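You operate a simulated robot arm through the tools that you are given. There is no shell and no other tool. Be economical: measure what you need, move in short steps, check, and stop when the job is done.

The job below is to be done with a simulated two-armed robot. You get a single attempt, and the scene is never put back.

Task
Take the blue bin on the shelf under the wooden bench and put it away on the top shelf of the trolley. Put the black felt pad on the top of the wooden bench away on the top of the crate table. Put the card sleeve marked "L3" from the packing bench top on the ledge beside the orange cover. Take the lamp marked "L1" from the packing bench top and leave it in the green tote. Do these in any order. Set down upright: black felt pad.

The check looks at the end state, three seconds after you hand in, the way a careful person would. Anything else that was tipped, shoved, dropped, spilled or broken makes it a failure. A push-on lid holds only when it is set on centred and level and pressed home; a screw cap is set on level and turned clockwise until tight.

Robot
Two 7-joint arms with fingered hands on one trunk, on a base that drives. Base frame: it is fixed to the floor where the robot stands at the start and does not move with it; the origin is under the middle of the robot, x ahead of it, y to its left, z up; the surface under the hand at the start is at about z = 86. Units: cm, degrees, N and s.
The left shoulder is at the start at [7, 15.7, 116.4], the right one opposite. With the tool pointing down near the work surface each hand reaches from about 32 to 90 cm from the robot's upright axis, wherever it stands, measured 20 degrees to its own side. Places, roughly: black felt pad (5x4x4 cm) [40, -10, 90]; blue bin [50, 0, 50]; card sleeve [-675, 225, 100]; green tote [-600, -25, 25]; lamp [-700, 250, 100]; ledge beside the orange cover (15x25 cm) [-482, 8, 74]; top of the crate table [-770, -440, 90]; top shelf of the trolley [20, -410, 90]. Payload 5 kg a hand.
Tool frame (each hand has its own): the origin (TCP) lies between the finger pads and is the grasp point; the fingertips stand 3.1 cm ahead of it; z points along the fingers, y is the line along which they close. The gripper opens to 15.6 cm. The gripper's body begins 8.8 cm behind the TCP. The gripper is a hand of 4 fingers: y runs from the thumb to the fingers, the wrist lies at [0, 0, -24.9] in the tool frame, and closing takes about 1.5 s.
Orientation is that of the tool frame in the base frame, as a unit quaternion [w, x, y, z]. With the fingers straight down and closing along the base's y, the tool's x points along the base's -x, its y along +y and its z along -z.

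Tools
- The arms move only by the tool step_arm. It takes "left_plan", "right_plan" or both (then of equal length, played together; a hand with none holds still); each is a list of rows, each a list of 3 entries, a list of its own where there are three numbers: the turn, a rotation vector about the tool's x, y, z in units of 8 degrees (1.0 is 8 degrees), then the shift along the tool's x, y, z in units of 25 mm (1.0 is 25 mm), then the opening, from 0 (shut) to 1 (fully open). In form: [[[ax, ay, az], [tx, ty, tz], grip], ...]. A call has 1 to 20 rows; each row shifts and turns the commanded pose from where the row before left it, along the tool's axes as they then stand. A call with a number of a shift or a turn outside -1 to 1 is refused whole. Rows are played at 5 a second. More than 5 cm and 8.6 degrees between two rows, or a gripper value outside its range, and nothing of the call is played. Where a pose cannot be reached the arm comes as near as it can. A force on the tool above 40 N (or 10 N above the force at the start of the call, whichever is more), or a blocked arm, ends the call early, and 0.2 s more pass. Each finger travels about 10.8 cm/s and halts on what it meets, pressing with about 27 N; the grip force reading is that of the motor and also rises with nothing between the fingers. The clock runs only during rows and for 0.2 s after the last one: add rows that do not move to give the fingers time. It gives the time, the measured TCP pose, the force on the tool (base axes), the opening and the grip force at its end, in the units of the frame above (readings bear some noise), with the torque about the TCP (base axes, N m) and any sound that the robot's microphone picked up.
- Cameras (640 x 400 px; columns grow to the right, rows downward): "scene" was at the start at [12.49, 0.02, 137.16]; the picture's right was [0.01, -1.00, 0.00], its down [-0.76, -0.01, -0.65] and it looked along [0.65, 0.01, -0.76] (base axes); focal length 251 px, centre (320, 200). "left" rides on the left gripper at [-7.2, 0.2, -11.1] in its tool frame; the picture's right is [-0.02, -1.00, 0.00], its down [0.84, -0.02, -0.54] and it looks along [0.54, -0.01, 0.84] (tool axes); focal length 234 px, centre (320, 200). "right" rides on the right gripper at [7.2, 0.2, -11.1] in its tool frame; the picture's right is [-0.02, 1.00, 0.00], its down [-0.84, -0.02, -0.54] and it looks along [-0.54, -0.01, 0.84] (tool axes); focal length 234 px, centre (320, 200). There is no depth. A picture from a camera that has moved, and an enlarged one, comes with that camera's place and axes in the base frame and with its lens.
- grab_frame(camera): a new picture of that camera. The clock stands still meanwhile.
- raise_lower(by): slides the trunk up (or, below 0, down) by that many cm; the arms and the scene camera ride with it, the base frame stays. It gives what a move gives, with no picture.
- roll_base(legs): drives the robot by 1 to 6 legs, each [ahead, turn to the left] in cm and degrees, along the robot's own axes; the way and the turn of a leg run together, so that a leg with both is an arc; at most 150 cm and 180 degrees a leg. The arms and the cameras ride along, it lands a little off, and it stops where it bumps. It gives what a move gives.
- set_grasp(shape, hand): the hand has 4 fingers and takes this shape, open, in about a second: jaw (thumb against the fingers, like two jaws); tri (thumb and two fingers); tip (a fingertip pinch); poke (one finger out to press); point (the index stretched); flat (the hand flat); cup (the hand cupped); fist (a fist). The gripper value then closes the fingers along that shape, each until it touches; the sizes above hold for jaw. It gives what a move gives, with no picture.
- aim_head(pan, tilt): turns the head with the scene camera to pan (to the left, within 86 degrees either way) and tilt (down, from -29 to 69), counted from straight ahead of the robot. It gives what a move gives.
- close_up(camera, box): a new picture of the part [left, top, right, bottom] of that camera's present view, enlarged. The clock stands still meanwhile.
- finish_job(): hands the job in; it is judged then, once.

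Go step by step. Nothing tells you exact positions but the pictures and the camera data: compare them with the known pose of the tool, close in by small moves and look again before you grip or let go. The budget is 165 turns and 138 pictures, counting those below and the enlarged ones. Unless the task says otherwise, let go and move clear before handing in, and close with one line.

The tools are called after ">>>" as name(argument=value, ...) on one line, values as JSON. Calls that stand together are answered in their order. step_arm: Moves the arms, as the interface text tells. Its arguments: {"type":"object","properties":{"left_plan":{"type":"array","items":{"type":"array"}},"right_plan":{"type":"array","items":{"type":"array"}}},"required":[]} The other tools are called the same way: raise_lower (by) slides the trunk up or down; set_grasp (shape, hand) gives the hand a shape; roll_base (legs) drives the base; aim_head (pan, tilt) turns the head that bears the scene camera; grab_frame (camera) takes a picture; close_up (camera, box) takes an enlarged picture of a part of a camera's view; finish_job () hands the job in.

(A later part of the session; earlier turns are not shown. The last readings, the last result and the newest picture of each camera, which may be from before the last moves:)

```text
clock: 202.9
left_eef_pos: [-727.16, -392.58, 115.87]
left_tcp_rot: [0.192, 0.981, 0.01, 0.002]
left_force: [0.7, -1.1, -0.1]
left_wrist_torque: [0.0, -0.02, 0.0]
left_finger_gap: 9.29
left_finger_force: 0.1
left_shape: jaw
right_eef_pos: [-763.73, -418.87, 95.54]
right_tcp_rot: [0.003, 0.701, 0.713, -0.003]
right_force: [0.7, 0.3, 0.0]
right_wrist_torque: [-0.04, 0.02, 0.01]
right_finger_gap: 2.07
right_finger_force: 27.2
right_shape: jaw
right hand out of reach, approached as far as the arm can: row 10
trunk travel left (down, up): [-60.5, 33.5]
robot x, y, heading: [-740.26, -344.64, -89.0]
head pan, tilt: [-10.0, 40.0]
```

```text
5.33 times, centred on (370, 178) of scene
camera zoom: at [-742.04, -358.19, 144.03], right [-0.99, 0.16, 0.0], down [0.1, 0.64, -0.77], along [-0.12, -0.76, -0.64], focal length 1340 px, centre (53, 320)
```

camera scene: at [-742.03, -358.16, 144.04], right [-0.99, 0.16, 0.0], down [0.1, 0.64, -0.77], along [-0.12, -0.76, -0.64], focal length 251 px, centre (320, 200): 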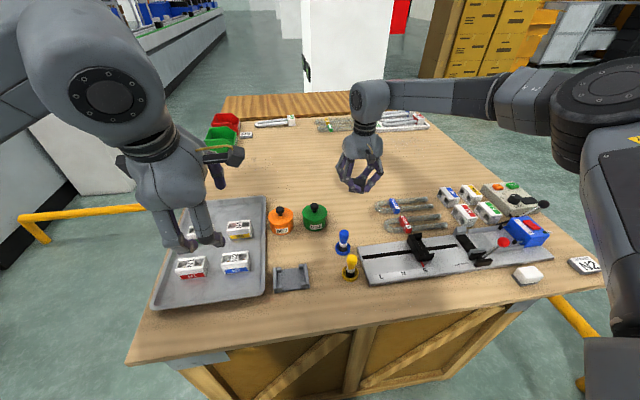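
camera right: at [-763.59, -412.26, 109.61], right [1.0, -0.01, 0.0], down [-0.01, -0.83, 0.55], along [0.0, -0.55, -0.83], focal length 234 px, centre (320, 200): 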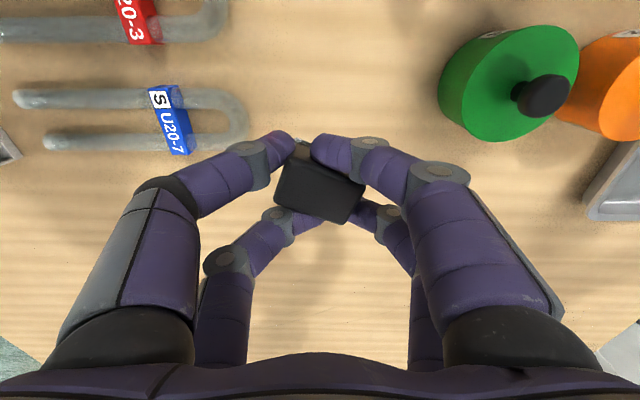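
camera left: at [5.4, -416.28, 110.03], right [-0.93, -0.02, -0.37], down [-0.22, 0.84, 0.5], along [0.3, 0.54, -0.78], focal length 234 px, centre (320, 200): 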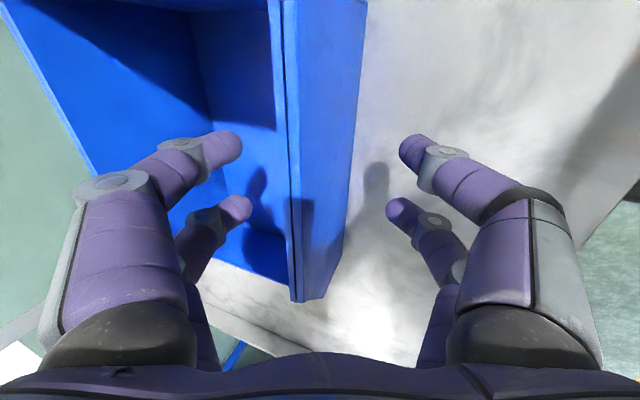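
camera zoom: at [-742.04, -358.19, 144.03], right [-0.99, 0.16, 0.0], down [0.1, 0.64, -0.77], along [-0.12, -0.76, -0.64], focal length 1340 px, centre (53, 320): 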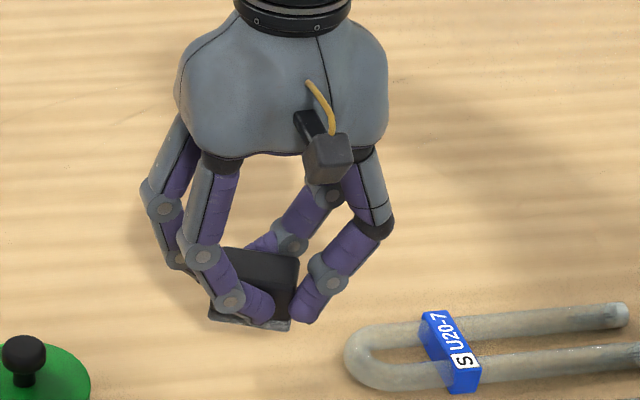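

Clearance to the roll and the pot is good. I continue lowering.

>>> step_arm(right_plan=[[[0, 0, 0], [0.1, 0, 0.12], 0], [[0, 0, 0], [0, 0, 0.12], 0], [[0, 0, 0], [0, 0, 0.12], 0], [[0, 0, 0], [0, 0, 0.12], 0], [[0, 0, 0], [0.05, 0, 0.12], 0], [[0, 0, 0], [0, 0, 0.12], 0], [[0, 0, 0], [0, 0, 0.12], 0], [[0, 0, 0], [0, 0, 0.12], 0], [[0, 0, 0], [0, 0, 0], 0]])

>>> close_up(camera="scene", box=[310, 140, 430, 215])

```text
clock: 204.9
left_eef_pos: [-727.11, -392.52, 115.83]
left_tcp_rot: [0.192, 0.981, 0.009, 0.002]
left_force: [0.0, 0.5, 1.3]
left_wrist_torque: [0.03, 0.02, -0.01]
left_finger_gap: 9.32
left_finger_force: 0.0
left_shape: jaw
right_eef_pos: [-763.73, -418.12, 93.27]
right_tcp_rot: [0.003, 0.701, 0.713, -0.002]
right_force: [0.1, 0.2, -1.4]
right_wrist_torque: [0.01, -0.01, -0.02]
right_finger_gap: 2.06
right_finger_force: 26.7
right_shape: jaw
right hand out of reach, approached as far as the arm can: row 8
trunk travel left (down, up): [-60.5, 33.5]
robot x, y, heading: [-740.24, -344.94, -89.1]
head pan, tilt: [-10.0, 40.0]
```

```text
5.33 times, centred on (370, 178) of scene
camera zoom: at [-742.04, -358.19, 144.03], right [-0.99, 0.16, 0.0], down [0.1, 0.64, -0.77], along [-0.12, -0.76, -0.64], focal length 1340 px, centre (53, 320)
```

zoom: 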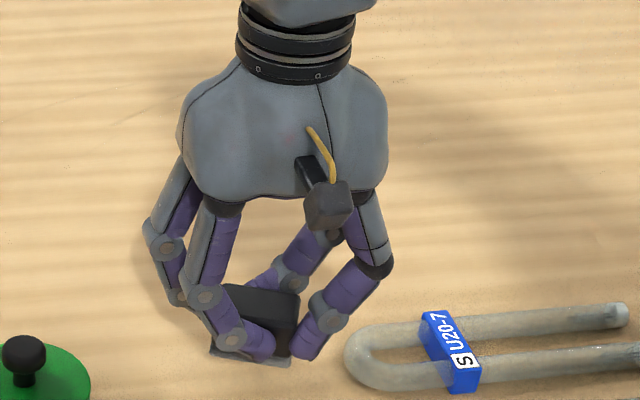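

I'll centre the pad between the loop and the pot (1.3 cm in x) and keep lowering until contact.

>>> step_arm(right_plan=[[[0, 0, 0], [0, 0.3, 0], 0], [[0, 0, 0], [0.1, 0.25, 0], 0], [[0, 0, 0], [0, 0, 0.1], 0], [[0, 0, 0], [0, 0, 0.1], 0], [[0, 0, 0], [0, 0, 0.1], 0], [[0, 0, 0], [0, 0, 0.1], 0], [[0, 0, 0], [0, 0, 0.1], 0], [[0, 0, 0], [0, 0, 0.1], 0], [[0, 0, 0], [0, 0, 0.1], 0], [[0, 0, 0], [0, 0, 0.1], 0], [[0, 0, 0], [0, 0, 0.1], 0], [[0, 0, 0], [0, 0, 0], 0]])

>>> close_up(camera="scene", box=[310, 145, 430, 220])

```text
clock: 207.5
left_eef_pos: [-727.21, -392.51, 115.92]
left_tcp_rot: [0.191, 0.982, 0.009, 0.001]
left_force: [0.0, -0.5, 0.3]
left_wrist_torque: [0.01, 0.02, -0.02]
left_finger_gap: 9.32
left_finger_force: 0.0
left_shape: jaw
right_eef_pos: [-762.86, -417.01, 91.47]
right_tcp_rot: [0.003, 0.701, 0.713, -0.001]
right_force: [0.0, -0.4, -1.0]
right_wrist_torque: [0.0, -0.01, -0.02]
right_finger_gap: 2.08
right_finger_force: 26.8
right_shape: jaw
right hand out of reach, approached as far as the arm can: row 1, 6, 10
trunk travel left (down, up): [-60.5, 33.5]
robot x, y, heading: [-740.71, -344.62, -88.5]
head pan, tilt: [-10.0, 40.0]
```

```text
5.33 times, centred on (370, 182) of scene
camera zoom: at [-742.04, -358.19, 144.03], right [-0.99, 0.16, 0.0], down [0.1, 0.64, -0.77], along [-0.12, -0.76, -0.64], focal length 1340 px, centre (53, 293)
```

zoom: 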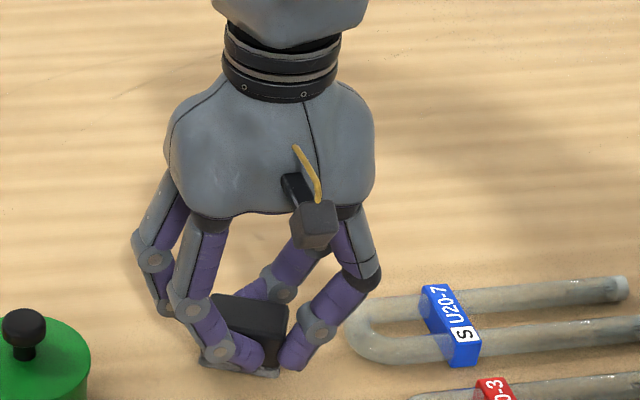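

>>> step_arm(right_plan=[[[0, 0, 0], [0, 0, 0.08], 0], [[0, 0, 0], [0, 0, 0.08], 0], [[0, 0, 0], [0, 0, 0.08], 0], [[0, 0, 0], [0, 0, 0.08], 0], [[0, 0, 0], [0, 0, 0.08], 0], [[0, 0, 0], [0, 0, 0.08], 0], [[0, 0, 0], [0, 0, 0], 0]])

>>> close_up(camera="scene", box=[320, 165, 400, 215])

```text
clock: 209.1
left_eef_pos: [-727.2, -392.43, 115.92]
left_tcp_rot: [0.191, 0.981, 0.009, 0.002]
left_force: [0.1, 0.5, -0.4]
left_wrist_torque: [-0.02, 0.02, 0.0]
left_finger_gap: 9.31
left_finger_force: 0.0
left_shape: jaw
right_eef_pos: [-763.19, -416.58, 90.35]
right_tcp_rot: [0.003, 0.701, 0.713, -0.002]
right_force: [-0.4, 0.1, -0.7]
right_wrist_torque: [-0.01, -0.02, -0.01]
right_finger_gap: 2.09
right_finger_force: 26.9
right_shape: jaw
right hand out of reach, approached as far as the arm can: row 3
trunk travel left (down, up): [-60.5, 33.5]
robot x, y, heading: [-740.44, -344.98, -88.9]
head pan, tilt: [-10.0, 40.0]
```

```text
8.00 times, centred on (360, 190) of scene
camera zoom: at [-742.04, -358.19, 144.03], right [-0.99, 0.16, 0.0], down [0.1, 0.64, -0.77], along [-0.12, -0.76, -0.64], focal length 2010 px, centre (0, 280)
```

zoom: 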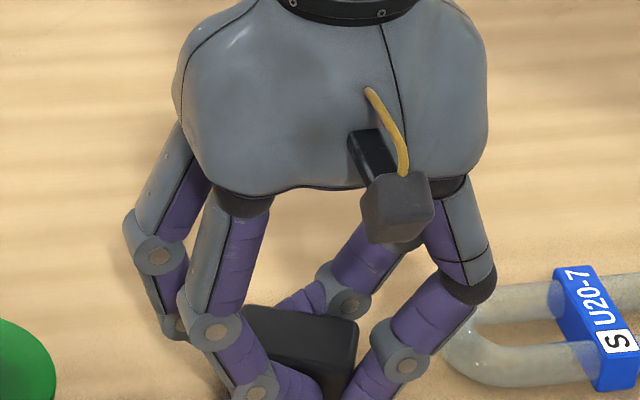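

>>> step_arm(right_plan=[[[0, 0, 0], [0, 0, 0.08], 0], [[0, 0, 0], [0, 0, 0.08], 0], [[0, 0, 0], [0, 0, 0.08], 0], [[0, 0, 0], [0, 0, 0.08], 0], [[0, 0, 0], [0, 0, 0.08], 0], [[0, 0, 0], [0, 0, 0.08], 0], [[0, 0, 0], [0, 0, 0], 0]])

>>> close_up(camera="scene", box=[320, 170, 400, 220])

>>> grab_frame(camera="right")

```text
clock: 210.9
left_eef_pos: [-727.13, -392.49, 115.84]
left_tcp_rot: [0.193, 0.981, 0.009, 0.003]
left_force: [0.0, 0.1, 0.2]
left_wrist_torque: [-0.02, -0.02, 0.05]
left_finger_gap: 9.3
left_finger_force: 0.1
left_shape: jaw
right_eef_pos: [-763.12, -416.46, 90.15]
right_tcp_rot: [0.008, 0.702, 0.712, -0.004]
right_force: [1.0, 5.4, 15.1]
right_wrist_torque: [0.5, 0.1, -0.07]
right_finger_gap: 2.17
right_finger_force: 27.0
right_shape: jaw
right hand out of reach, approached as far as the arm can: row 1, 5
trunk travel left (down, up): [-60.5, 33.5]
robot x, y, heading: [-740.52, -344.61, -89.1]
head pan, tilt: [-10.0, 40.0]
stopped in row 7 (right hand): the force on the tool passed its limit at 40 N (the readings are from after the stop); the commanded pose is now the measured one
```

```text
8.00 times, centred on (360, 195) of scene
camera zoom: at [-742.03, -358.02, 144.01], right [-0.99, 0.16, 0.0], down [0.1, 0.63, -0.77], along [-0.12, -0.76, -0.64], focal length 2010 px, centre (0, 240)
```

zoom: 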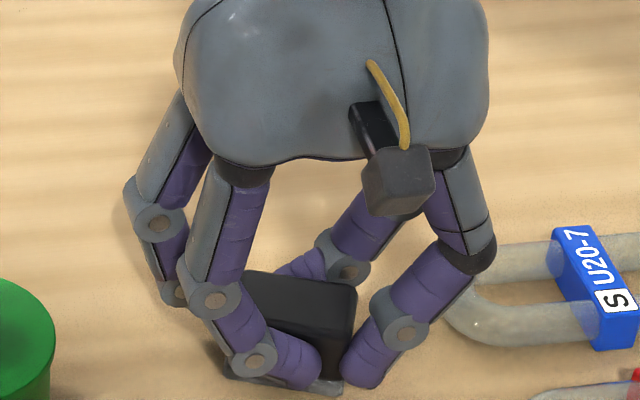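

```text
78 pictures are left
camera right: at [-763.33, -409.03, 101.14], right [1.0, -0.01, 0.01], down [-0.01, -0.83, 0.56], along [0.0, -0.56, -0.83], focal length 234 px, centre (320, 200)
```

right: 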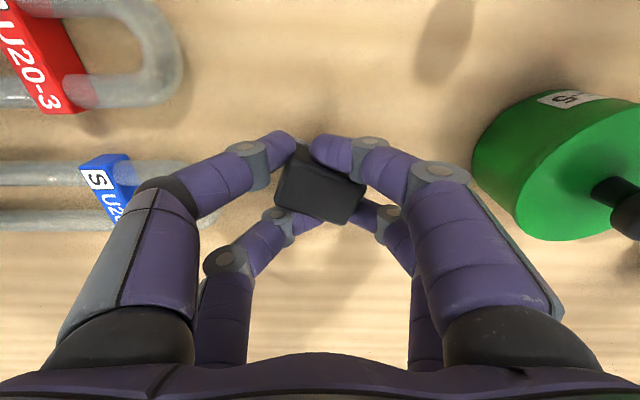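

Contact: the pad is on the table. I'll ease off slightly and open the hand a modest amount.

>>> step_arm(right_plan=[[[0, 0, 0], [0, 0, -0.04], 0.05], [[0, 0, 0], [0, 0, 0], 0.15], [[0, 0, 0], [0, 0, 0], 0.2], [[0, 0, 0], [0, 0, 0], 0.25], [[0, 0, 0], [0, 0, 0], 0.3], [[0, 0, 0], [0, 0, 0], 0.3], [[0, 0, 0], [0, 0, 0], 0.3]])

>>> grab_frame(camera="right")

>>> close_up(camera="scene", box=[320, 170, 400, 220])

```text
clock: 212.5
left_eef_pos: [-727.09, -392.6, 115.81]
left_tcp_rot: [0.191, 0.981, 0.009, 0.002]
left_force: [-0.3, 0.6, 0.1]
left_wrist_torque: [0.04, -0.03, 0.0]
left_finger_gap: 9.3
left_finger_force: 0.1
left_shape: jaw
right_eef_pos: [-763.2, -416.56, 89.99]
right_tcp_rot: [0.007, 0.701, 0.713, -0.004]
right_force: [-0.4, -0.2, 0.1]
right_wrist_torque: [0.0, -0.01, -0.04]
right_finger_gap: 4.65
right_finger_force: 0.1
right_shape: jaw
trunk travel left (down, up): [-60.5, 33.5]
robot x, y, heading: [-740.78, -344.47, -88.8]
head pan, tilt: [-10.0, 40.0]
```

```text
77 pictures are left
camera right: at [-763.36, -409.11, 101.01], right [1.0, -0.01, 0.0], down [-0.01, -0.83, 0.56], along [0.0, -0.56, -0.83], focal length 234 px, centre (320, 200)
```

right: 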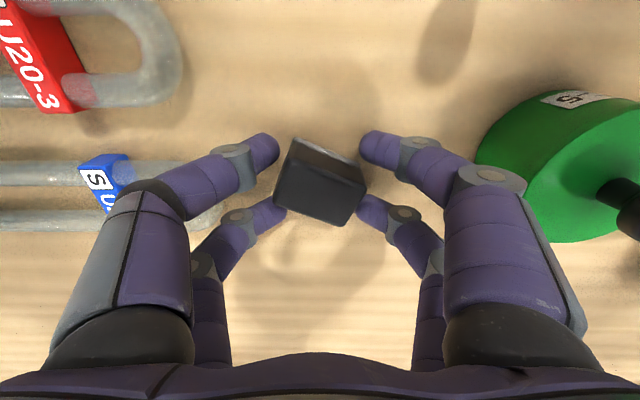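

```text
8.00 times, centred on (360, 195) of scene
camera zoom: at [-742.03, -358.17, 144.04], right [-0.99, 0.16, 0.0], down [0.1, 0.64, -0.77], along [-0.12, -0.76, -0.64], focal length 2010 px, centre (0, 240)
```

zoom: 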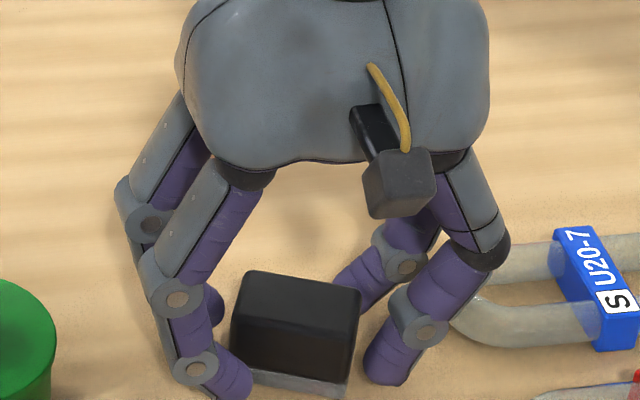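

The pad stands upright, felt side down, and free. I'll lift straight up.

>>> step_arm(right_plan=[[[0, 0, 0], [0, 0, 0], 0.34], [[0, 0, 0], [0, 0, -0.2], 0.34], [[0, 0, 0], [0, 0, -0.4], 0.34], [[0, 0, 0], [0, 0, -0.6], 0.34], [[0, 0, 0], [0, 0, -0.8], 0.34], [[0, 0, 0], [0, 0, -1], 0.34], [[0, 0, 0], [0, 0, -1], 0.34], [[0, 0, 0], [0, 0, -1], 0.34], [[0, 0, 0], [0, 0, -1], 0.34], [[0, 0, 0], [0.5, 0, -1], 0.34], [[0, 0, 0], [1, 0, -1], 0.34], [[0, 0, 0], [1, 0, -1], 0.34], [[0, 0, 0], [1, 0, 0], 0.34], [[0, 0, 0], [1, 0, 0], 0.34], [[0, 0, 0], [1, 0, 0], 0.34], [[0, 0, 0], [1, 0, 0], 0.34], [[0, 0, 0], [1, 0, 0], 0.34]])

>>> grab_frame(camera="scene")

```text
clock: 216.1
left_eef_pos: [-727.23, -392.39, 115.93]
left_tcp_rot: [0.193, 0.981, 0.009, 0.002]
left_force: [1.0, -0.1, 0.4]
left_wrist_torque: [-0.02, 0.02, 0.04]
left_finger_gap: 9.32
left_finger_force: 0.0
left_shape: jaw
right_eef_pos: [-763.74, -397.33, 112.18]
right_tcp_rot: [0.007, 0.701, 0.713, -0.003]
right_force: [0.1, 0.7, 0.1]
right_wrist_torque: [0.0, 0.01, 0.0]
right_finger_gap: 5.27
right_finger_force: 0.0
right_shape: jaw
trunk travel left (down, up): [-60.5, 33.5]
robot x, y, heading: [-740.71, -344.94, -88.7]
head pan, tilt: [-10.0, 40.0]
```

```text
75 pictures are left
camera scene: at [-742.05, -358.04, 144.05], right [-0.99, 0.15, 0.0], down [0.1, 0.63, -0.77], along [-0.12, -0.76, -0.64], focal length 251 px, centre (320, 200)
```

scene: 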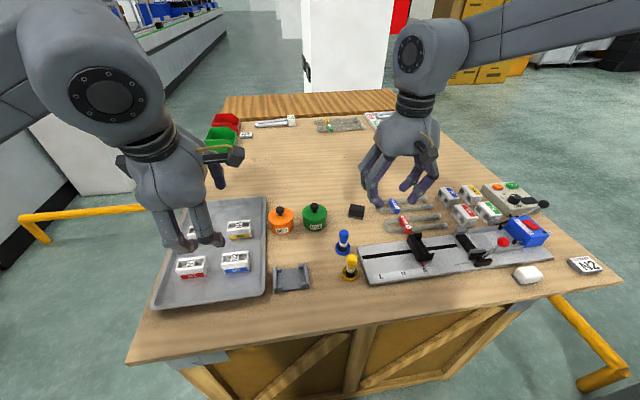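

The pad stands upright among the tools without touching anything. Next I back away and drive to the packing bench at the north.

>>> roll_base(legs=[[-60, 0], [0, 171.3], [135, 0], [135, 0], [125, 0], [0, 7.5]])

>>> aim_head(pan=0, tilt=25)

>>> grab_frame(camera="scene")

```text
clock: 245.9
left_eef_pos: [-695.42, 158.25, 115.8]
left_tcp_rot: [0.001, 0.004, 0.981, 0.192]
left_force: [0.1, 1.0, 0.8]
left_wrist_torque: [-0.01, -0.05, 0.02]
left_finger_gap: 9.31
left_finger_force: 0.2
left_shape: jaw
right_eef_pos: [-658.8, 162.27, 112.11]
right_tcp_rot: [0.004, -0.704, 0.711, 0.007]
right_force: [0.4, 1.0, -1.2]
right_wrist_torque: [-0.05, -0.01, -0.03]
right_finger_gap: 5.29
right_finger_force: 0.0
right_shape: jaw
trunk travel left (down, up): [-60.5, 33.5]
robot x, y, heading: [-683.76, 110.13, 89.7]
head pan, tilt: [-10.0, 40.0]
```

```text
clock: 246.7
left_eef_pos: [-695.41, 158.19, 115.92]
left_tcp_rot: [0.001, 0.004, 0.981, 0.192]
left_force: [0.0, 0.8, 0.0]
left_wrist_torque: [0.02, 0.0, -0.02]
left_finger_gap: 9.29
left_finger_force: 0.1
left_shape: jaw
right_eef_pos: [-658.79, 162.18, 112.12]
right_tcp_rot: [0.004, -0.704, 0.711, 0.006]
right_force: [0.2, 0.7, 1.0]
right_wrist_torque: [0.01, -0.02, -0.03]
right_finger_gap: 5.22
right_finger_force: 0.2
right_shape: jaw
trunk travel left (down, up): [-60.5, 33.5]
robot x, y, heading: [-683.09, 109.61, 89.6]
head pan, tilt: [0.0, 25.0]
```

```text
74 pictures are left
camera scene: at [-683.5, 124.13, 146.36], right [1.0, -0.01, 0.0], down [0.0, -0.42, -0.91], along [0.01, 0.91, -0.42], focal length 251 px, centre (320, 200)
```

scene: 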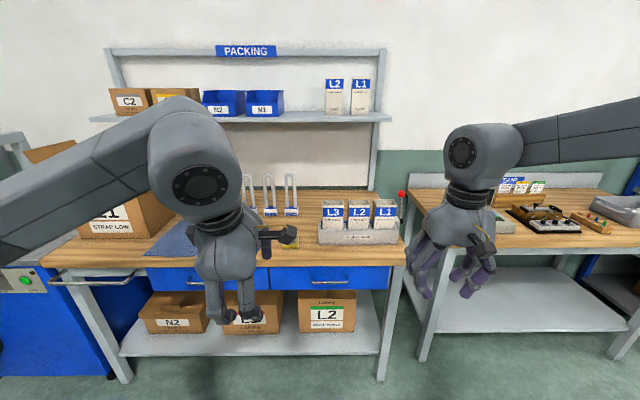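

The packing bench has a grey holder with card sleeves L3, L2, L1, and U-shaped lamps left of it. I'll zoom in.

>>> close_up(camera="scene", box=[240, 160, 416, 270])

```text
3.64 times, centred on (328, 215) of scene
camera zoom: at [-683.5, 124.13, 146.36], right [1.0, -0.01, 0.0], down [0.0, -0.42, -0.91], along [0.01, 0.91, -0.42], focal length 913 px, centre (291, 146)
```

zoom: 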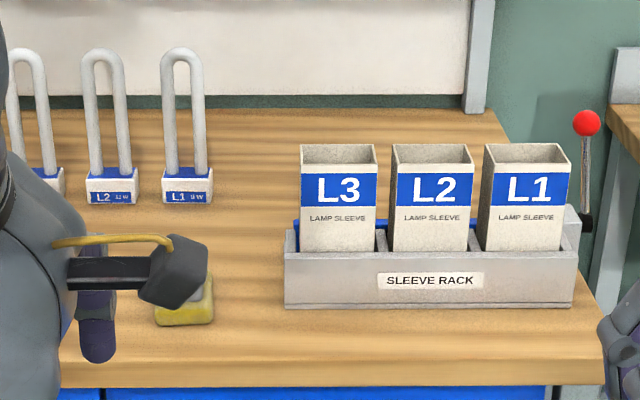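

Lamp L1 stands near [−697, 238] with its U tube to about z 108; sleeve L3 is at about [−677, 217], top near z 102. I'll set both hands pointing down with the fingers closing front-to-back, then look from closer.

>>> step_arm(left_plan=[[[1, 0, 0], [0, 0, -0.4], 0.6], [[1, 0, 0], [0, 0, -0.4], 0.6], [[0.75, 0, 0], [0, 0, -0.4], 0.6], [[0, 0, 0], [0, 0, -0.4], 0.6], [[0, 0, 0], [0, 0, -0.4], 0.6], [[0, 0, 0], [0, 0, 0], 0.6], [[0, 0, 0], [0, 0, 0], 0.6], [[0, 0, 0], [0, 0, 0], 0.6], [[0, 0, 0], [0, 0, 0], 0.6], [[0, 0, 0], [0, 0, 0], 0.6], [[0, 0, 0], [0, 0, 0], 0.6], [[0, 0, 0], [0, 0, 0], 0.6], [[0, 0, 0], [0, 0, 0], 0.6]], right_plan=[[[0, 0, 1], [0, -0.3, -0.4], 0.7], [[0, 0, 1], [0, -0.3, -0.4], 0.7], [[0, 0, 1], [0, 0, -0.4], 0.7], [[0, 0, 1], [0, 0, -0.4], 0.7], [[0, 0, 1], [0, 0, -0.4], 0.7], [[0, 0, 1], [0, 0, 0], 0.7], [[0, 0, 1], [0, 0, 0], 0.7], [[0, 0, 1], [0, 0, 0], 0.7], [[0, 0, 1], [0, 0, 0], 0.7], [[0, 0, 1], [0, 0, 0], 0.7], [[0, 0, 1], [0, 0, 0], 0.7], [[0, 0, 0.25], [0, 0, 0], 0.7], [[0, 0, 0], [0, 0, 0], 0.7]])

>>> roll_base(legs=[[25, 0]])

>>> grab_frame(camera="scene")

>>> grab_frame(camera="right")

```text
clock: 249.5
left_eef_pos: [-695.31, 157.46, 120.77]
left_tcp_rot: [0.001, 0.004, 1.0, 0.001]
left_force: [0.6, -0.7, -0.1]
left_wrist_torque: [-0.01, 0.02, 0.0]
left_finger_gap: 9.29
left_finger_force: 0.0
left_shape: jaw
right_eef_pos: [-643.08, 162.72, 117.05]
right_tcp_rot: [-0.016, -0.028, 0.999, 0.008]
right_force: [1.0, 0.1, -0.5]
right_wrist_torque: [0.02, 0.01, 0.03]
right_finger_gap: 10.88
right_finger_force: 0.1
right_shape: jaw
right hand out of reach, approached as far as the arm can: row 9, 10, 11, 12
trunk travel left (down, up): [-60.5, 33.5]
robot x, y, heading: [-683.31, 110.03, 89.4]
head pan, tilt: [0.0, 25.0]
```

```text
clock: 251.3
left_eef_pos: [-695.06, 182.35, 120.8]
left_tcp_rot: [0.0, 0.004, 1.0, 0.001]
left_force: [0.1, 0.2, 0.4]
left_wrist_torque: [-0.01, -0.02, 0.0]
left_finger_gap: 9.31
left_finger_force: 0.2
left_shape: jaw
right_eef_pos: [-642.98, 187.6, 117.08]
right_tcp_rot: [-0.016, -0.03, 0.999, 0.008]
right_force: [0.3, 1.0, -0.6]
right_wrist_torque: [0.02, -0.04, -0.02]
right_finger_gap: 10.87
right_finger_force: 0.0
right_shape: jaw
trunk travel left (down, up): [-60.5, 33.5]
robot x, y, heading: [-683.18, 134.94, 89.5]
head pan, tilt: [0.0, 25.0]
```

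```text
72 pictures are left
camera scene: at [-683.27, 148.98, 146.38], right [1.0, -0.01, 0.0], down [0.0, -0.42, -0.91], along [0.01, 0.91, -0.42], focal length 251 px, centre (320, 200)
```

scene: 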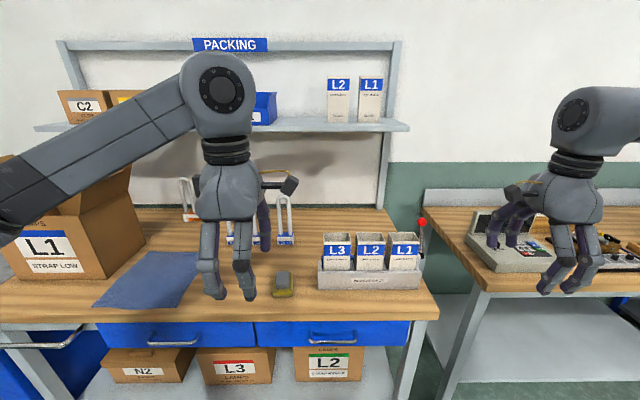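

```text
71 pictures are left
camera right: at [-650.01, 187.21, 128.55], right [-0.03, 1.0, 0.02], down [0.86, 0.02, 0.52], along [0.52, 0.03, -0.86], focal length 234 px, centre (320, 200)
```

right: 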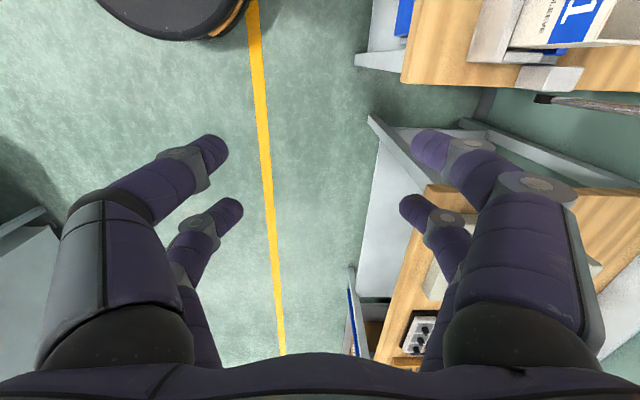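

Both hands point down. I'll move 22 cm closer, then localise the lamp and sleeve again.

>>> roll_base(legs=[[22, 0]])

>>> aim_head(pan=0, tilt=40)

>>> grab_frame(camera="scene")

>>> grab_frame(camera="left")

```text
clock: 253.0
left_eef_pos: [-694.98, 204.54, 120.93]
left_tcp_rot: [-0.001, 0.003, 1.0, 0.001]
left_force: [0.5, 0.3, 0.0]
left_wrist_torque: [0.02, 0.0, -0.01]
left_finger_gap: 9.3
left_finger_force: 0.0
left_shape: jaw
right_eef_pos: [-642.89, 209.69, 117.16]
right_tcp_rot: [-0.016, -0.029, 0.999, 0.008]
right_force: [0.0, -0.1, 0.5]
right_wrist_torque: [0.03, 0.0, 0.02]
right_finger_gap: 10.89
right_finger_force: 0.0
right_shape: jaw
trunk travel left (down, up): [-60.5, 33.5]
robot x, y, heading: [-682.96, 156.92, 89.6]
head pan, tilt: [0.0, 25.0]
```

```text
clock: 253.7
left_eef_pos: [-695.09, 204.55, 120.83]
left_tcp_rot: [0.0, 0.003, 1.0, 0.001]
left_force: [0.1, -0.7, -1.0]
left_wrist_torque: [-0.04, -0.02, 0.04]
left_finger_gap: 9.33
left_finger_force: 0.1
left_shape: jaw
right_eef_pos: [-642.85, 209.96, 117.03]
right_tcp_rot: [-0.016, -0.029, 0.999, 0.007]
right_force: [0.2, 0.0, 0.1]
right_wrist_torque: [-0.02, -0.01, 0.02]
right_finger_gap: 10.89
right_finger_force: 0.0
right_shape: jaw
trunk travel left (down, up): [-60.5, 33.5]
robot x, y, heading: [-683.11, 157.32, 89.8]
head pan, tilt: [0.0, 40.0]
```

```text
70 pictures are left
camera scene: at [-683.13, 170.55, 144.03], right [1.0, -0.01, 0.0], down [0.0, -0.64, -0.77], along [0.01, 0.77, -0.64], focal length 251 px, centre (320, 200)
```

scene: 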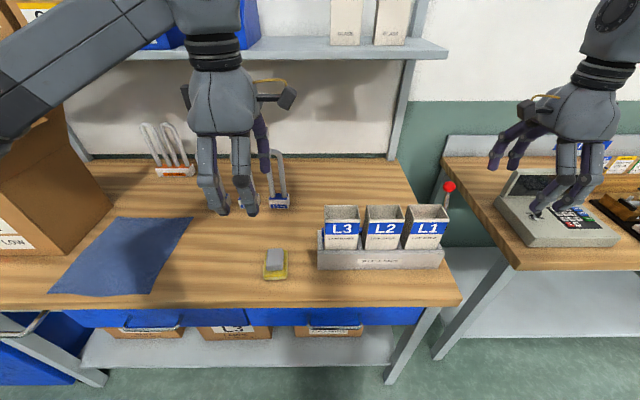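

```text
69 pictures are left
camera left: at [-687.92, 204.62, 131.85], right [0.02, -1.0, 0.0], down [-0.84, -0.02, 0.54], along [-0.54, -0.01, -0.84], focal length 234 px, centre (320, 200)
```

left: 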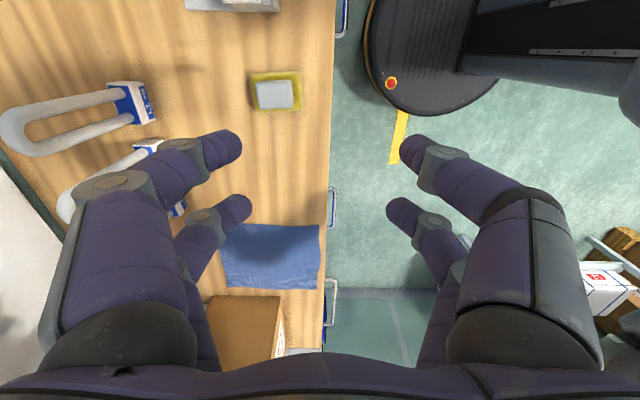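

The hutch shelf (front edge y≈234, z≈134) overhangs the lamps, so the lamp L1 at [−696.5, 238] must be taken from the front with a nearly horizontal hand, pinching the tubes sideways. I'll back off 30 cm to re-orient the left hand.

>>> roll_base(legs=[[-30, 0]])

>>> step_arm(left_plan=[[[0, 0, 0], [0, 1, 0], 0.6], [[0, 0, 0], [0, 1, 0], 0.6], [[0, 0, 0], [0, 1, 0], 0.6], [[0, 0, 0], [0, 1, 0], 0.6], [[0, 0, 0], [0, 1, 0], 0.6], [[0, 0, 0], [0, 1, 0], 0.6], [[0, 0, 0], [0, 1, 0], 0.6], [[0, 0, -1], [0, 0, 0], 0.6], [[0, 0, -1], [0, 0, 0], 0.6], [[0, 0, -1], [0, 0, 0], 0.6], [[0, 0, -1], [0, 0, 0], 0.6], [[0, 0, -1], [0, 0, 0], 0.6], [[0, 0, -1], [0, 0, 0], 0.6], [[0, 0, -1], [0, 0, 0], 0.6], [[0, 0, -1], [0, 0, 0], 0.6], [[0, 0, -1], [0, 0, 0], 0.6], [[0, 0, -1], [0, 0, 0], 0.6], [[0, 0, -1], [0, 0, 0], 0.6], [[0, 0, -0.25], [0, 0, 0], 0.6]])

>>> step_arm(left_plan=[[[0, -1, 0], [0, 0, 0], 0.6], [[0, -1, 0], [0, 0, 0], 0.6], [[0, -1, 0], [0, 0, 0], 0.6], [[0, -1, 0], [0, 0, 0], 0.6], [[0, -1, 0], [0, 0, 0], 0.6], [[0, -1, 0], [0, 0, 0], 0.6], [[0, -1, 0], [0, 0, 0], 0.6], [[0, -1, 0], [0, 0, 0], 0.6], [[0, -1, 0], [0, 0, 0], 0.6], [[0, -0.4, 0], [0, 0, 0], 0.6], [[0, 0, 0], [0, 0, 0], 0.6]])

```text
clock: 255.8
left_eef_pos: [-695.12, 174.98, 120.77]
left_tcp_rot: [0.0, 0.004, 1.0, 0.001]
left_force: [0.1, -0.3, -0.3]
left_wrist_torque: [-0.03, 0.01, -0.02]
left_finger_gap: 9.34
left_finger_force: 0.1
left_shape: jaw
right_eef_pos: [-642.97, 180.09, 117.16]
right_tcp_rot: [-0.016, -0.029, 0.999, 0.007]
right_force: [0.3, 0.1, 0.0]
right_wrist_torque: [-0.01, 0.04, 0.0]
right_finger_gap: 10.89
right_finger_force: 0.1
right_shape: jaw
trunk travel left (down, up): [-60.5, 33.5]
robot x, y, heading: [-683.02, 127.78, 89.3]
head pan, tilt: [0.0, 40.0]
```

```text
clock: 259.8
left_eef_pos: [-694.91, 192.34, 120.94]
left_tcp_rot: [0.001, -0.705, 0.709, 0.002]
left_force: [0.8, -0.5, 0.2]
left_wrist_torque: [-0.02, -0.01, 0.01]
left_finger_gap: 9.33
left_finger_force: 0.1
left_shape: jaw
right_eef_pos: [-643.04, 179.99, 116.98]
right_tcp_rot: [-0.016, -0.029, 0.999, 0.007]
right_force: [0.2, 0.4, 0.4]
right_wrist_torque: [0.01, 0.02, -0.03]
right_finger_gap: 10.87
right_finger_force: 0.1
right_shape: jaw
trunk travel left (down, up): [-60.5, 33.5]
robot x, y, heading: [-683.36, 127.31, 89.4]
head pan, tilt: [0.0, 40.0]
```

```text
clock: 262.2
left_eef_pos: [-694.93, 192.42, 120.93]
left_tcp_rot: [0.434, -0.557, 0.561, 0.431]
left_force: [0.0, -0.1, 0.0]
left_wrist_torque: [0.02, -0.02, 0.02]
left_finger_gap: 9.33
left_finger_force: 0.0
left_shape: jaw
right_eef_pos: [-643.09, 180.01, 117.15]
right_tcp_rot: [-0.016, -0.029, 0.999, 0.008]
right_force: [-1.0, 0.3, -1.0]
right_wrist_torque: [0.0, -0.01, -0.03]
right_finger_gap: 10.9
right_finger_force: 0.0
right_shape: jaw
trunk travel left (down, up): [-60.5, 33.5]
robot x, y, heading: [-682.87, 127.27, 89.2]
head pan, tilt: [0.0, 40.0]
```

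The hand is tilted 75° forward. I'll lower it to z≈99, then drive in and check alignment.

>>> step_arm(left_plan=[[[0, 0, 0], [0.93, 0.09, 0.243], 0.6], [[0, 0, 0], [0.93, 0.09, 0.243], 0.6], [[0, 0, 0], [0.93, 0.09, 0.243], 0.6], [[0, 0, 0], [0.93, 0.09, 0.243], 0.6], [[0, 0, 0], [0.93, 0.09, 0.243], 0.6], [[0, 0, 0], [0.93, 0.09, 0.243], 0.6], [[0, 0, 0], [0.93, 0.09, 0.243], 0.6], [[0, 0, 0], [0.93, 0.09, 0.243], 0.6], [[0, 0, 0], [0.93, 0.09, 0.243], 0.6], [[0, 0, 0], [0, 0, 0], 0.6]])

>>> roll_base(legs=[[28, 0.3]])

>>> grab_frame(camera="left")

>>> grab_frame(camera="scene")

```text
clock: 264.4
left_eef_pos: [-696.94, 192.42, 99.54]
left_tcp_rot: [0.431, -0.56, 0.562, 0.43]
left_force: [-0.6, 0.0, -0.3]
left_wrist_torque: [0.02, 0.02, -0.01]
left_finger_gap: 9.34
left_finger_force: 0.1
left_shape: jaw
left hand out of reach, approached as far as the arm can: row 9
right_eef_pos: [-643.22, 180.07, 117.18]
right_tcp_rot: [-0.016, -0.028, 0.999, 0.007]
right_force: [0.0, 0.9, 1.0]
right_wrist_torque: [-0.02, -0.01, -0.01]
right_finger_gap: 10.86
right_finger_force: 0.2
right_shape: jaw
trunk travel left (down, up): [-60.5, 33.5]
robot x, y, heading: [-683.44, 127.36, 89.5]
head pan, tilt: [0.0, 40.0]
```

```text
clock: 266.3
left_eef_pos: [-696.69, 220.32, 99.52]
left_tcp_rot: [0.43, -0.56, 0.561, 0.432]
left_force: [0.2, -0.7, -0.1]
left_wrist_torque: [-0.03, 0.01, -0.02]
left_finger_gap: 9.34
left_finger_force: 0.0
left_shape: jaw
right_eef_pos: [-642.93, 207.86, 117.12]
right_tcp_rot: [-0.016, -0.03, 0.999, 0.008]
right_force: [-0.2, 0.5, 0.8]
right_wrist_torque: [0.0, 0.01, -0.04]
right_finger_gap: 10.88
right_finger_force: 0.1
right_shape: jaw
trunk travel left (down, up): [-60.5, 33.5]
robot x, y, heading: [-683.09, 155.57, 89.6]
head pan, tilt: [0.0, 40.0]
```

```text
68 pictures are left
camera left: at [-696.96, 211.34, 109.33], right [1.0, 0.01, 0.02], down [0.02, -0.74, -0.67], along [0.01, 0.67, -0.74], focal length 234 px, centre (320, 200)
```

left: 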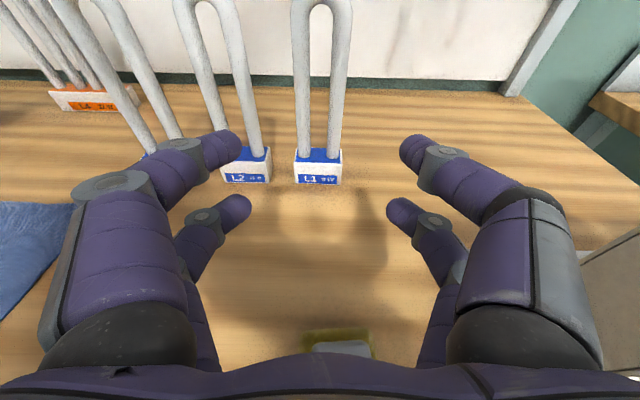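

```text
67 pictures are left
camera scene: at [-683.13, 168.72, 144.04], right [1.0, -0.01, 0.0], down [0.0, -0.64, -0.77], along [0.01, 0.77, -0.64], focal length 251 px, centre (320, 200)
```

scene: 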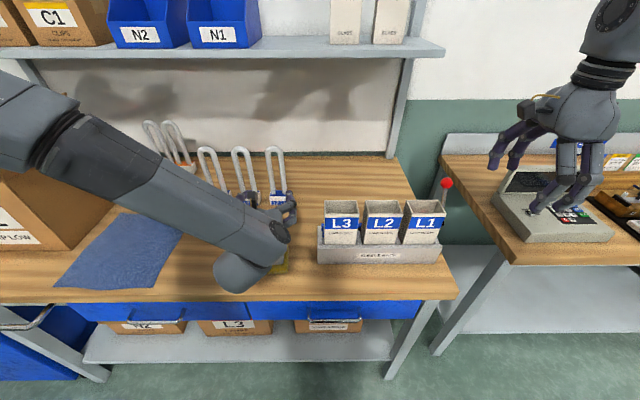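

L1 is centred between the fingers. I'll narrow the opening a bit to clear L2 and reach forward 14 cm.

>>> step_arm(left_plan=[[[0, 0, 0], [-0.1, 0, 0.4], 0.5], [[0, 0, 0], [-0.248, 0, 0.94], 0.5], [[0, 0, 0], [-0.248, 0, 0.94], 0.5], [[0, 0, 0], [-0.248, 0, 0.94], 0.5], [[0, 0, 0], [-0.248, 0, 0.94], 0.5], [[0, 0, 0], [-0.248, 0, 0.94], 0.5], [[0, 0, 0], [0, 0, 0], 0.5]])

>>> grab_frame(camera="left")

```text
clock: 267.9
left_eef_pos: [-696.59, 233.38, 99.56]
left_tcp_rot: [0.431, -0.56, 0.562, 0.431]
left_force: [0.3, 0.5, 0.4]
left_wrist_torque: [-0.02, -0.03, 0.0]
left_finger_gap: 7.88
left_finger_force: 0.0
left_shape: jaw
right_eef_pos: [-642.89, 208.06, 117.16]
right_tcp_rot: [-0.016, -0.03, 0.999, 0.009]
right_force: [0.3, -0.7, 0.8]
right_wrist_torque: [0.01, 0.0, -0.02]
right_finger_gap: 10.87
right_finger_force: 0.1
right_shape: jaw
trunk travel left (down, up): [-60.5, 33.5]
robot x, y, heading: [-682.95, 155.11, 89.6]
head pan, tilt: [0.0, 40.0]
```

```text
66 pictures are left
camera left: at [-696.85, 224.44, 109.26], right [1.0, 0.0, 0.02], down [0.02, -0.74, -0.67], along [0.01, 0.67, -0.74], focal length 234 px, centre (320, 200)
```

left: 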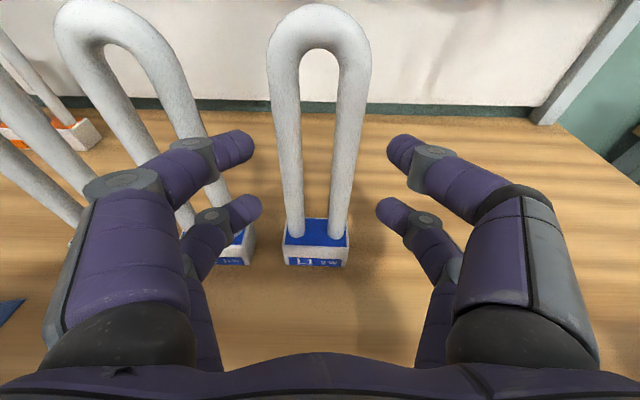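

I'm 4.5 cm short; the knuckles come near L2's tube, so I'll narrow the hand a bit more, advance 4 cm gently and look.

>>> step_arm(left_plan=[[[0, 0, 0], [0, -0.06, 0], 0.44], [[0, 0, 0], [0, 0, 0], 0.43], [[0, 0, 0], [-0.1, 0, 0.39], 0.43], [[0, 0, 0], [-0.1, 0, 0.39], 0.43], [[0, 0, 0], [-0.1, 0, 0.39], 0.43], [[0, 0, 0], [-0.1, 0, 0.39], 0.43], [[0, 0, 0], [0, 0, 0], 0.43]])

>>> grab_frame(camera="left")

```text
clock: 269.5
left_eef_pos: [-696.49, 237.55, 99.6]
left_tcp_rot: [0.431, -0.56, 0.562, 0.43]
left_force: [0.0, 0.9, 0.4]
left_wrist_torque: [-0.03, -0.01, 0.02]
left_finger_gap: 6.79
left_finger_force: 0.1
left_shape: jaw
right_eef_pos: [-642.9, 208.13, 117.04]
right_tcp_rot: [-0.016, -0.03, 0.999, 0.008]
right_force: [0.3, 0.5, 0.4]
right_wrist_torque: [0.02, -0.01, 0.02]
right_finger_gap: 10.89
right_finger_force: 0.0
right_shape: jaw
trunk travel left (down, up): [-60.5, 33.5]
robot x, y, heading: [-683.01, 155.36, 89.5]
head pan, tilt: [0.0, 40.0]
```

```text
65 pictures are left
camera left: at [-696.68, 228.63, 109.36], right [1.0, 0.01, 0.02], down [0.02, -0.74, -0.67], along [0.01, 0.67, -0.74], focal length 234 px, centre (320, 200)
```

left: 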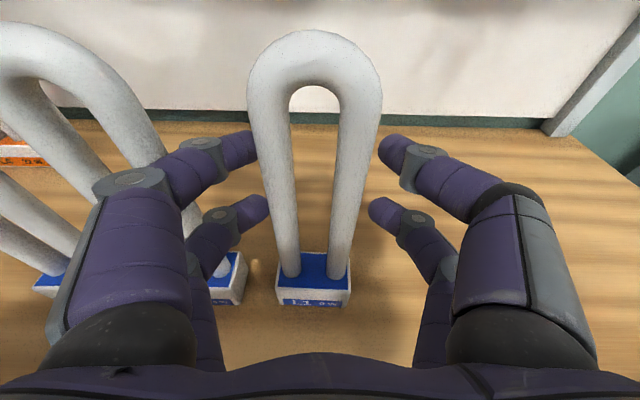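

Both finger pairs straddle the tubes. I'll close the hand now.

>>> step_arm(left_plan=[[[0, 0, 0], [0, 0, 0], 0.35], [[0, 0, 0], [0, 0, 0], 0.28], [[0, 0, 0], [0, 0, 0], 0.2], [[0, 0, 0], [0, 0, 0], 0.1], [[0, 0, 0], [0, 0, 0], 0.0], [[0, 0, 0], [0, 0, 0], 0.0], [[0, 0, 0], [0, 0, 0], 0.0]])

>>> grab_frame(camera="left")

```text
clock: 271.1
left_eef_pos: [-696.35, 237.44, 99.57]
left_tcp_rot: [0.43, -0.56, 0.562, 0.431]
left_force: [0.4, -0.4, 1.0]
left_wrist_torque: [-0.11, 0.1, 0.03]
left_finger_gap: 3.73
left_finger_force: 26.5
left_shape: jaw
right_eef_pos: [-642.9, 208.16, 117.21]
right_tcp_rot: [-0.016, -0.029, 0.999, 0.009]
right_force: [0.6, 0.1, 0.3]
right_wrist_torque: [0.02, -0.02, 0.0]
right_finger_gap: 10.85
right_finger_force: 0.0
right_shape: jaw
trunk travel left (down, up): [-60.5, 33.5]
robot x, y, heading: [-683.07, 155.22, 89.5]
head pan, tilt: [0.0, 40.0]
```

```text
64 pictures are left
camera left: at [-696.68, 228.63, 109.33], right [1.0, 0.01, 0.02], down [0.02, -0.74, -0.67], along [0.01, 0.67, -0.74], focal length 234 px, centre (320, 200)
```

left: 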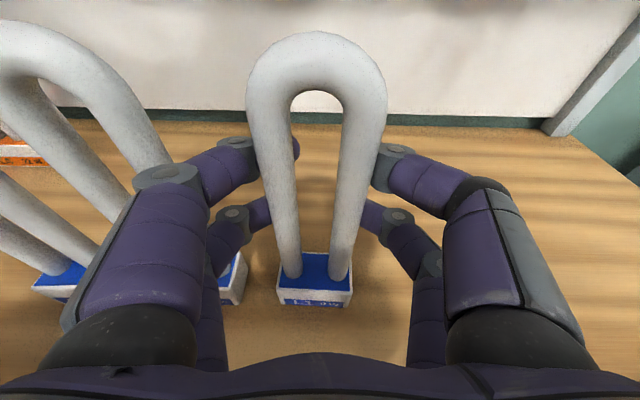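

The fingers wrap the tubes securely. I'll lift 4 cm and check, then back out.

>>> step_arm(left_plan=[[[0, 0, 0], [-0.39, 0, -0.1], 0.0], [[0, 0, 0], [-0.39, 0, -0.1], 0.0], [[0, 0, 0], [-0.39, 0, -0.1], 0.0], [[0, 0, 0], [-0.39, 0, -0.1], 0.0], [[0, 0, 0], [0, 0, 0], 0.0]])

>>> grab_frame(camera="left")

```text
clock: 272.3
left_eef_pos: [-696.34, 237.53, 103.48]
left_tcp_rot: [0.431, -0.56, 0.561, 0.431]
left_force: [-0.6, -0.6, 0.1]
left_wrist_torque: [0.01, -0.02, 0.01]
left_finger_gap: 2.26
left_finger_force: 27.4
left_shape: jaw
right_eef_pos: [-642.86, 207.97, 117.14]
right_tcp_rot: [-0.016, -0.03, 0.999, 0.007]
right_force: [0.2, 0.3, 1.1]
right_wrist_torque: [-0.01, 0.02, 0.02]
right_finger_gap: 10.88
right_finger_force: 0.1
right_shape: jaw
trunk travel left (down, up): [-60.5, 33.5]
robot x, y, heading: [-682.67, 154.78, 89.5]
head pan, tilt: [0.0, 40.0]
```

```text
63 pictures are left
camera left: at [-696.68, 228.65, 113.33], right [1.0, 0.01, 0.02], down [0.02, -0.74, -0.67], along [0.01, 0.67, -0.74], focal length 234 px, centre (320, 200)
```

left: 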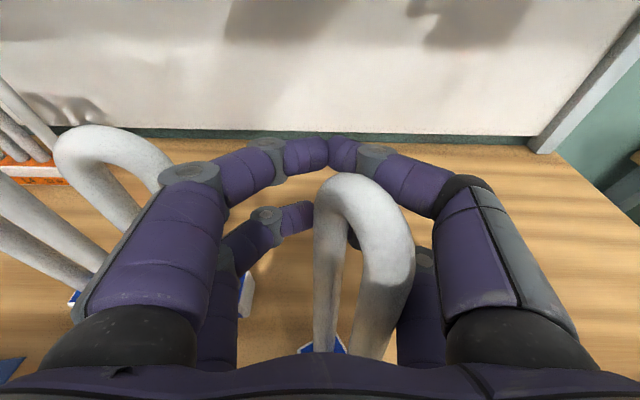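

The lamp slipped back toward the palm as I lifted. Before anything else I'll look at it from the scene camera.

>>> close_up(camera="scene", box=[180, 120, 340, 220])

>>> close_up(camera="left", box=[200, 120, 480, 370])

```text
4.00 times, centred on (260, 170) of scene
camera zoom: at [-683.09, 168.77, 144.04], right [1.0, -0.01, 0.0], down [0.0, -0.64, -0.77], along [0.01, 0.77, -0.64], focal length 1005 px, centre (560, 320)
```

zoom: 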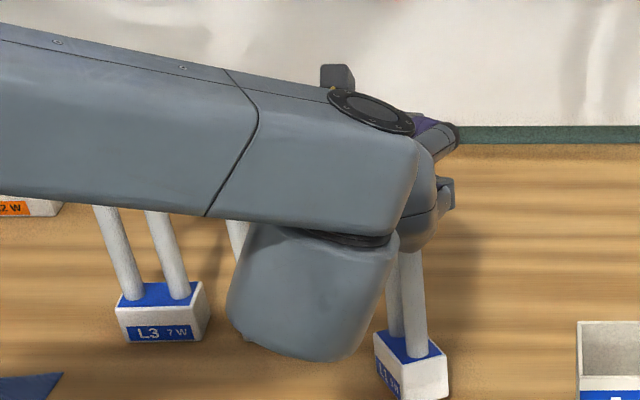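

```text
1.60 times, centred on (340, 245) of left
camera zoom: at [-696.68, 228.65, 113.33], right [1.0, 0.01, 0.02], down [0.02, -0.74, -0.67], along [0.01, 0.67, -0.74], focal length 375 px, centre (288, 128)
```

zoom: 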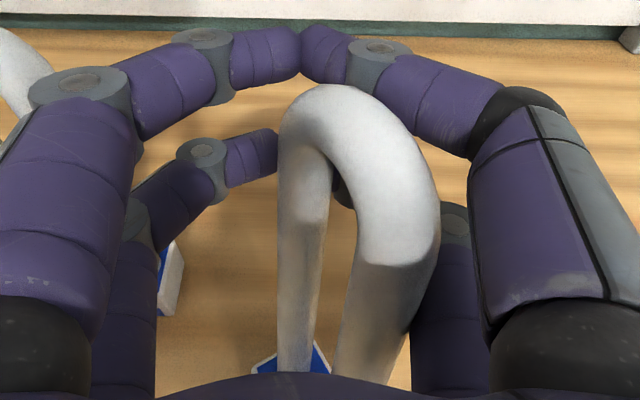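

The lamp still stands upright on the bench at about [−694, 229], turned roughly 60°, loosely caged by the fingers. I'll open the hand slowly and see that it stands free.

>>> step_arm(left_plan=[[[0, 0, 0], [0, 0, 0], 0.2], [[0, 0, 0], [0, 0, 0], 0.25], [[0, 0, 0], [0, 0, 0], 0.3], [[0, 0, 0], [0, 0, 0], 0.35], [[0, 0, 0], [0, 0, 0], 0.4], [[0, 0, 0], [0, 0, 0], 0.4], [[0, 0, 0], [0, 0, 0], 0.4]])

>>> grab_frame(camera="left")

```text
clock: 273.9
left_eef_pos: [-696.36, 237.53, 103.47]
left_tcp_rot: [0.431, -0.56, 0.561, 0.432]
left_force: [-0.2, -0.6, 1.4]
left_wrist_torque: [-0.04, -0.02, -0.03]
left_finger_gap: 6.21
left_finger_force: 0.1
left_shape: jaw
right_eef_pos: [-642.94, 208.15, 117.16]
right_tcp_rot: [-0.016, -0.03, 0.999, 0.008]
right_force: [-0.3, -0.2, -0.2]
right_wrist_torque: [-0.02, 0.05, 0.0]
right_finger_gap: 10.89
right_finger_force: 0.0
right_shape: jaw
trunk travel left (down, up): [-60.5, 33.5]
robot x, y, heading: [-683.24, 155.55, 89.7]
head pan, tilt: [0.0, 40.0]
```

```text
60 pictures are left
camera left: at [-696.71, 228.65, 113.31], right [1.0, 0.01, 0.02], down [0.02, -0.74, -0.67], along [0.01, 0.67, -0.74], focal length 234 px, centre (320, 200)
```

left: 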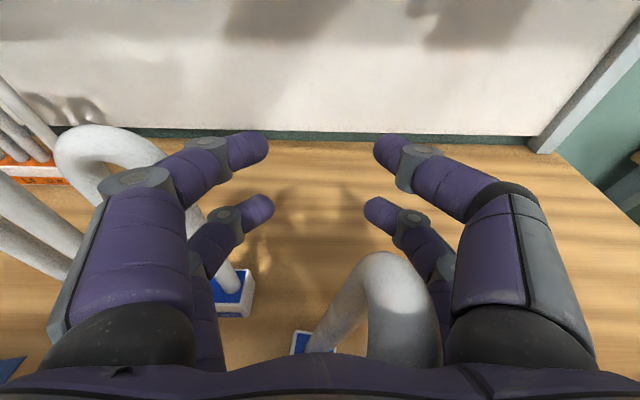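

The lamp stands free. I'll widen slightly, centre the hand on it, and draw back so the tubes come into the fingertips.

>>> step_arm(left_plan=[[[0, 0, 0], [0, 0, 0], 0.46], [[0, 0, 0], [0, -0.14, 0], 0.5], [[0, 0, 0], [0, -0.14, 0], 0.5], [[0, 0, 0], [0.1, 0, -0.386], 0.5], [[0, 0, 0], [0.1, 0, -0.386], 0.5], [[0, 0, 0], [0.1, 0, -0.386], 0.5], [[0, 0, 0], [0.1, 0, -0.386], 0.5], [[0, 0, 0], [0.1, 0, -0.386], 0.5], [[0, 0, 0], [0.1, 0, -0.386], 0.5], [[0, 0, 0], [0.1, 0, -0.386], 0.5], [[0, 0, 0], [0.1, 0, -0.386], 0.5], [[0, 0, 0], [0.1, 0, -0.386], 0.5], [[0, 0, 0], [0, 0, 0], 0.5]])

>>> grab_frame(camera="left")

>>> close_up(camera="scene", box=[200, 130, 360, 230])

```text
clock: 276.7
left_eef_pos: [-695.84, 228.53, 103.5]
left_tcp_rot: [0.43, -0.56, 0.561, 0.432]
left_force: [0.1, 0.4, -0.6]
left_wrist_torque: [-0.01, 0.0, 0.02]
left_finger_gap: 7.72
left_finger_force: 0.0
left_shape: jaw
right_eef_pos: [-642.98, 208.0, 117.16]
right_tcp_rot: [-0.016, -0.029, 0.999, 0.007]
right_force: [0.5, 0.2, 0.1]
right_wrist_torque: [-0.02, -0.02, 0.01]
right_finger_gap: 10.89
right_finger_force: 0.0
right_shape: jaw
trunk travel left (down, up): [-60.5, 33.5]
robot x, y, heading: [-683.24, 155.24, 89.6]
head pan, tilt: [0.0, 40.0]
```

```text
59 pictures are left
camera left: at [-696.12, 219.63, 113.34], right [1.0, 0.01, 0.02], down [0.02, -0.74, -0.67], along [0.01, 0.67, -0.74], focal length 234 px, centre (320, 200)
```

left: 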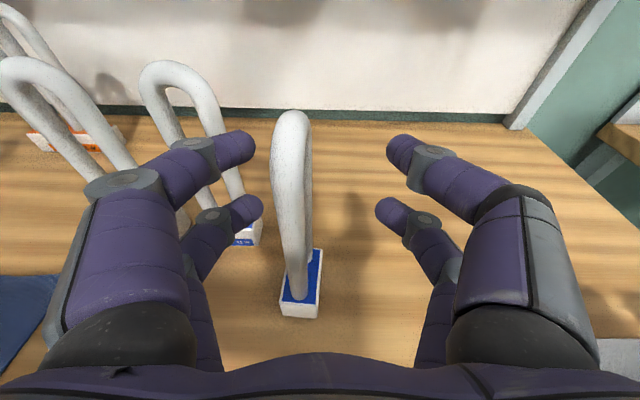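

```text
4.00 times, centred on (280, 180) of scene
camera zoom: at [-683.14, 168.79, 144.03], right [1.0, -0.01, 0.0], down [0.0, -0.64, -0.77], along [0.01, 0.77, -0.64], focal length 1005 px, centre (480, 280)
```

zoom: 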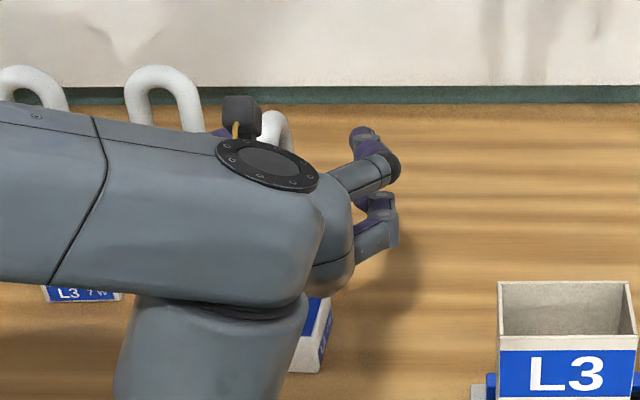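

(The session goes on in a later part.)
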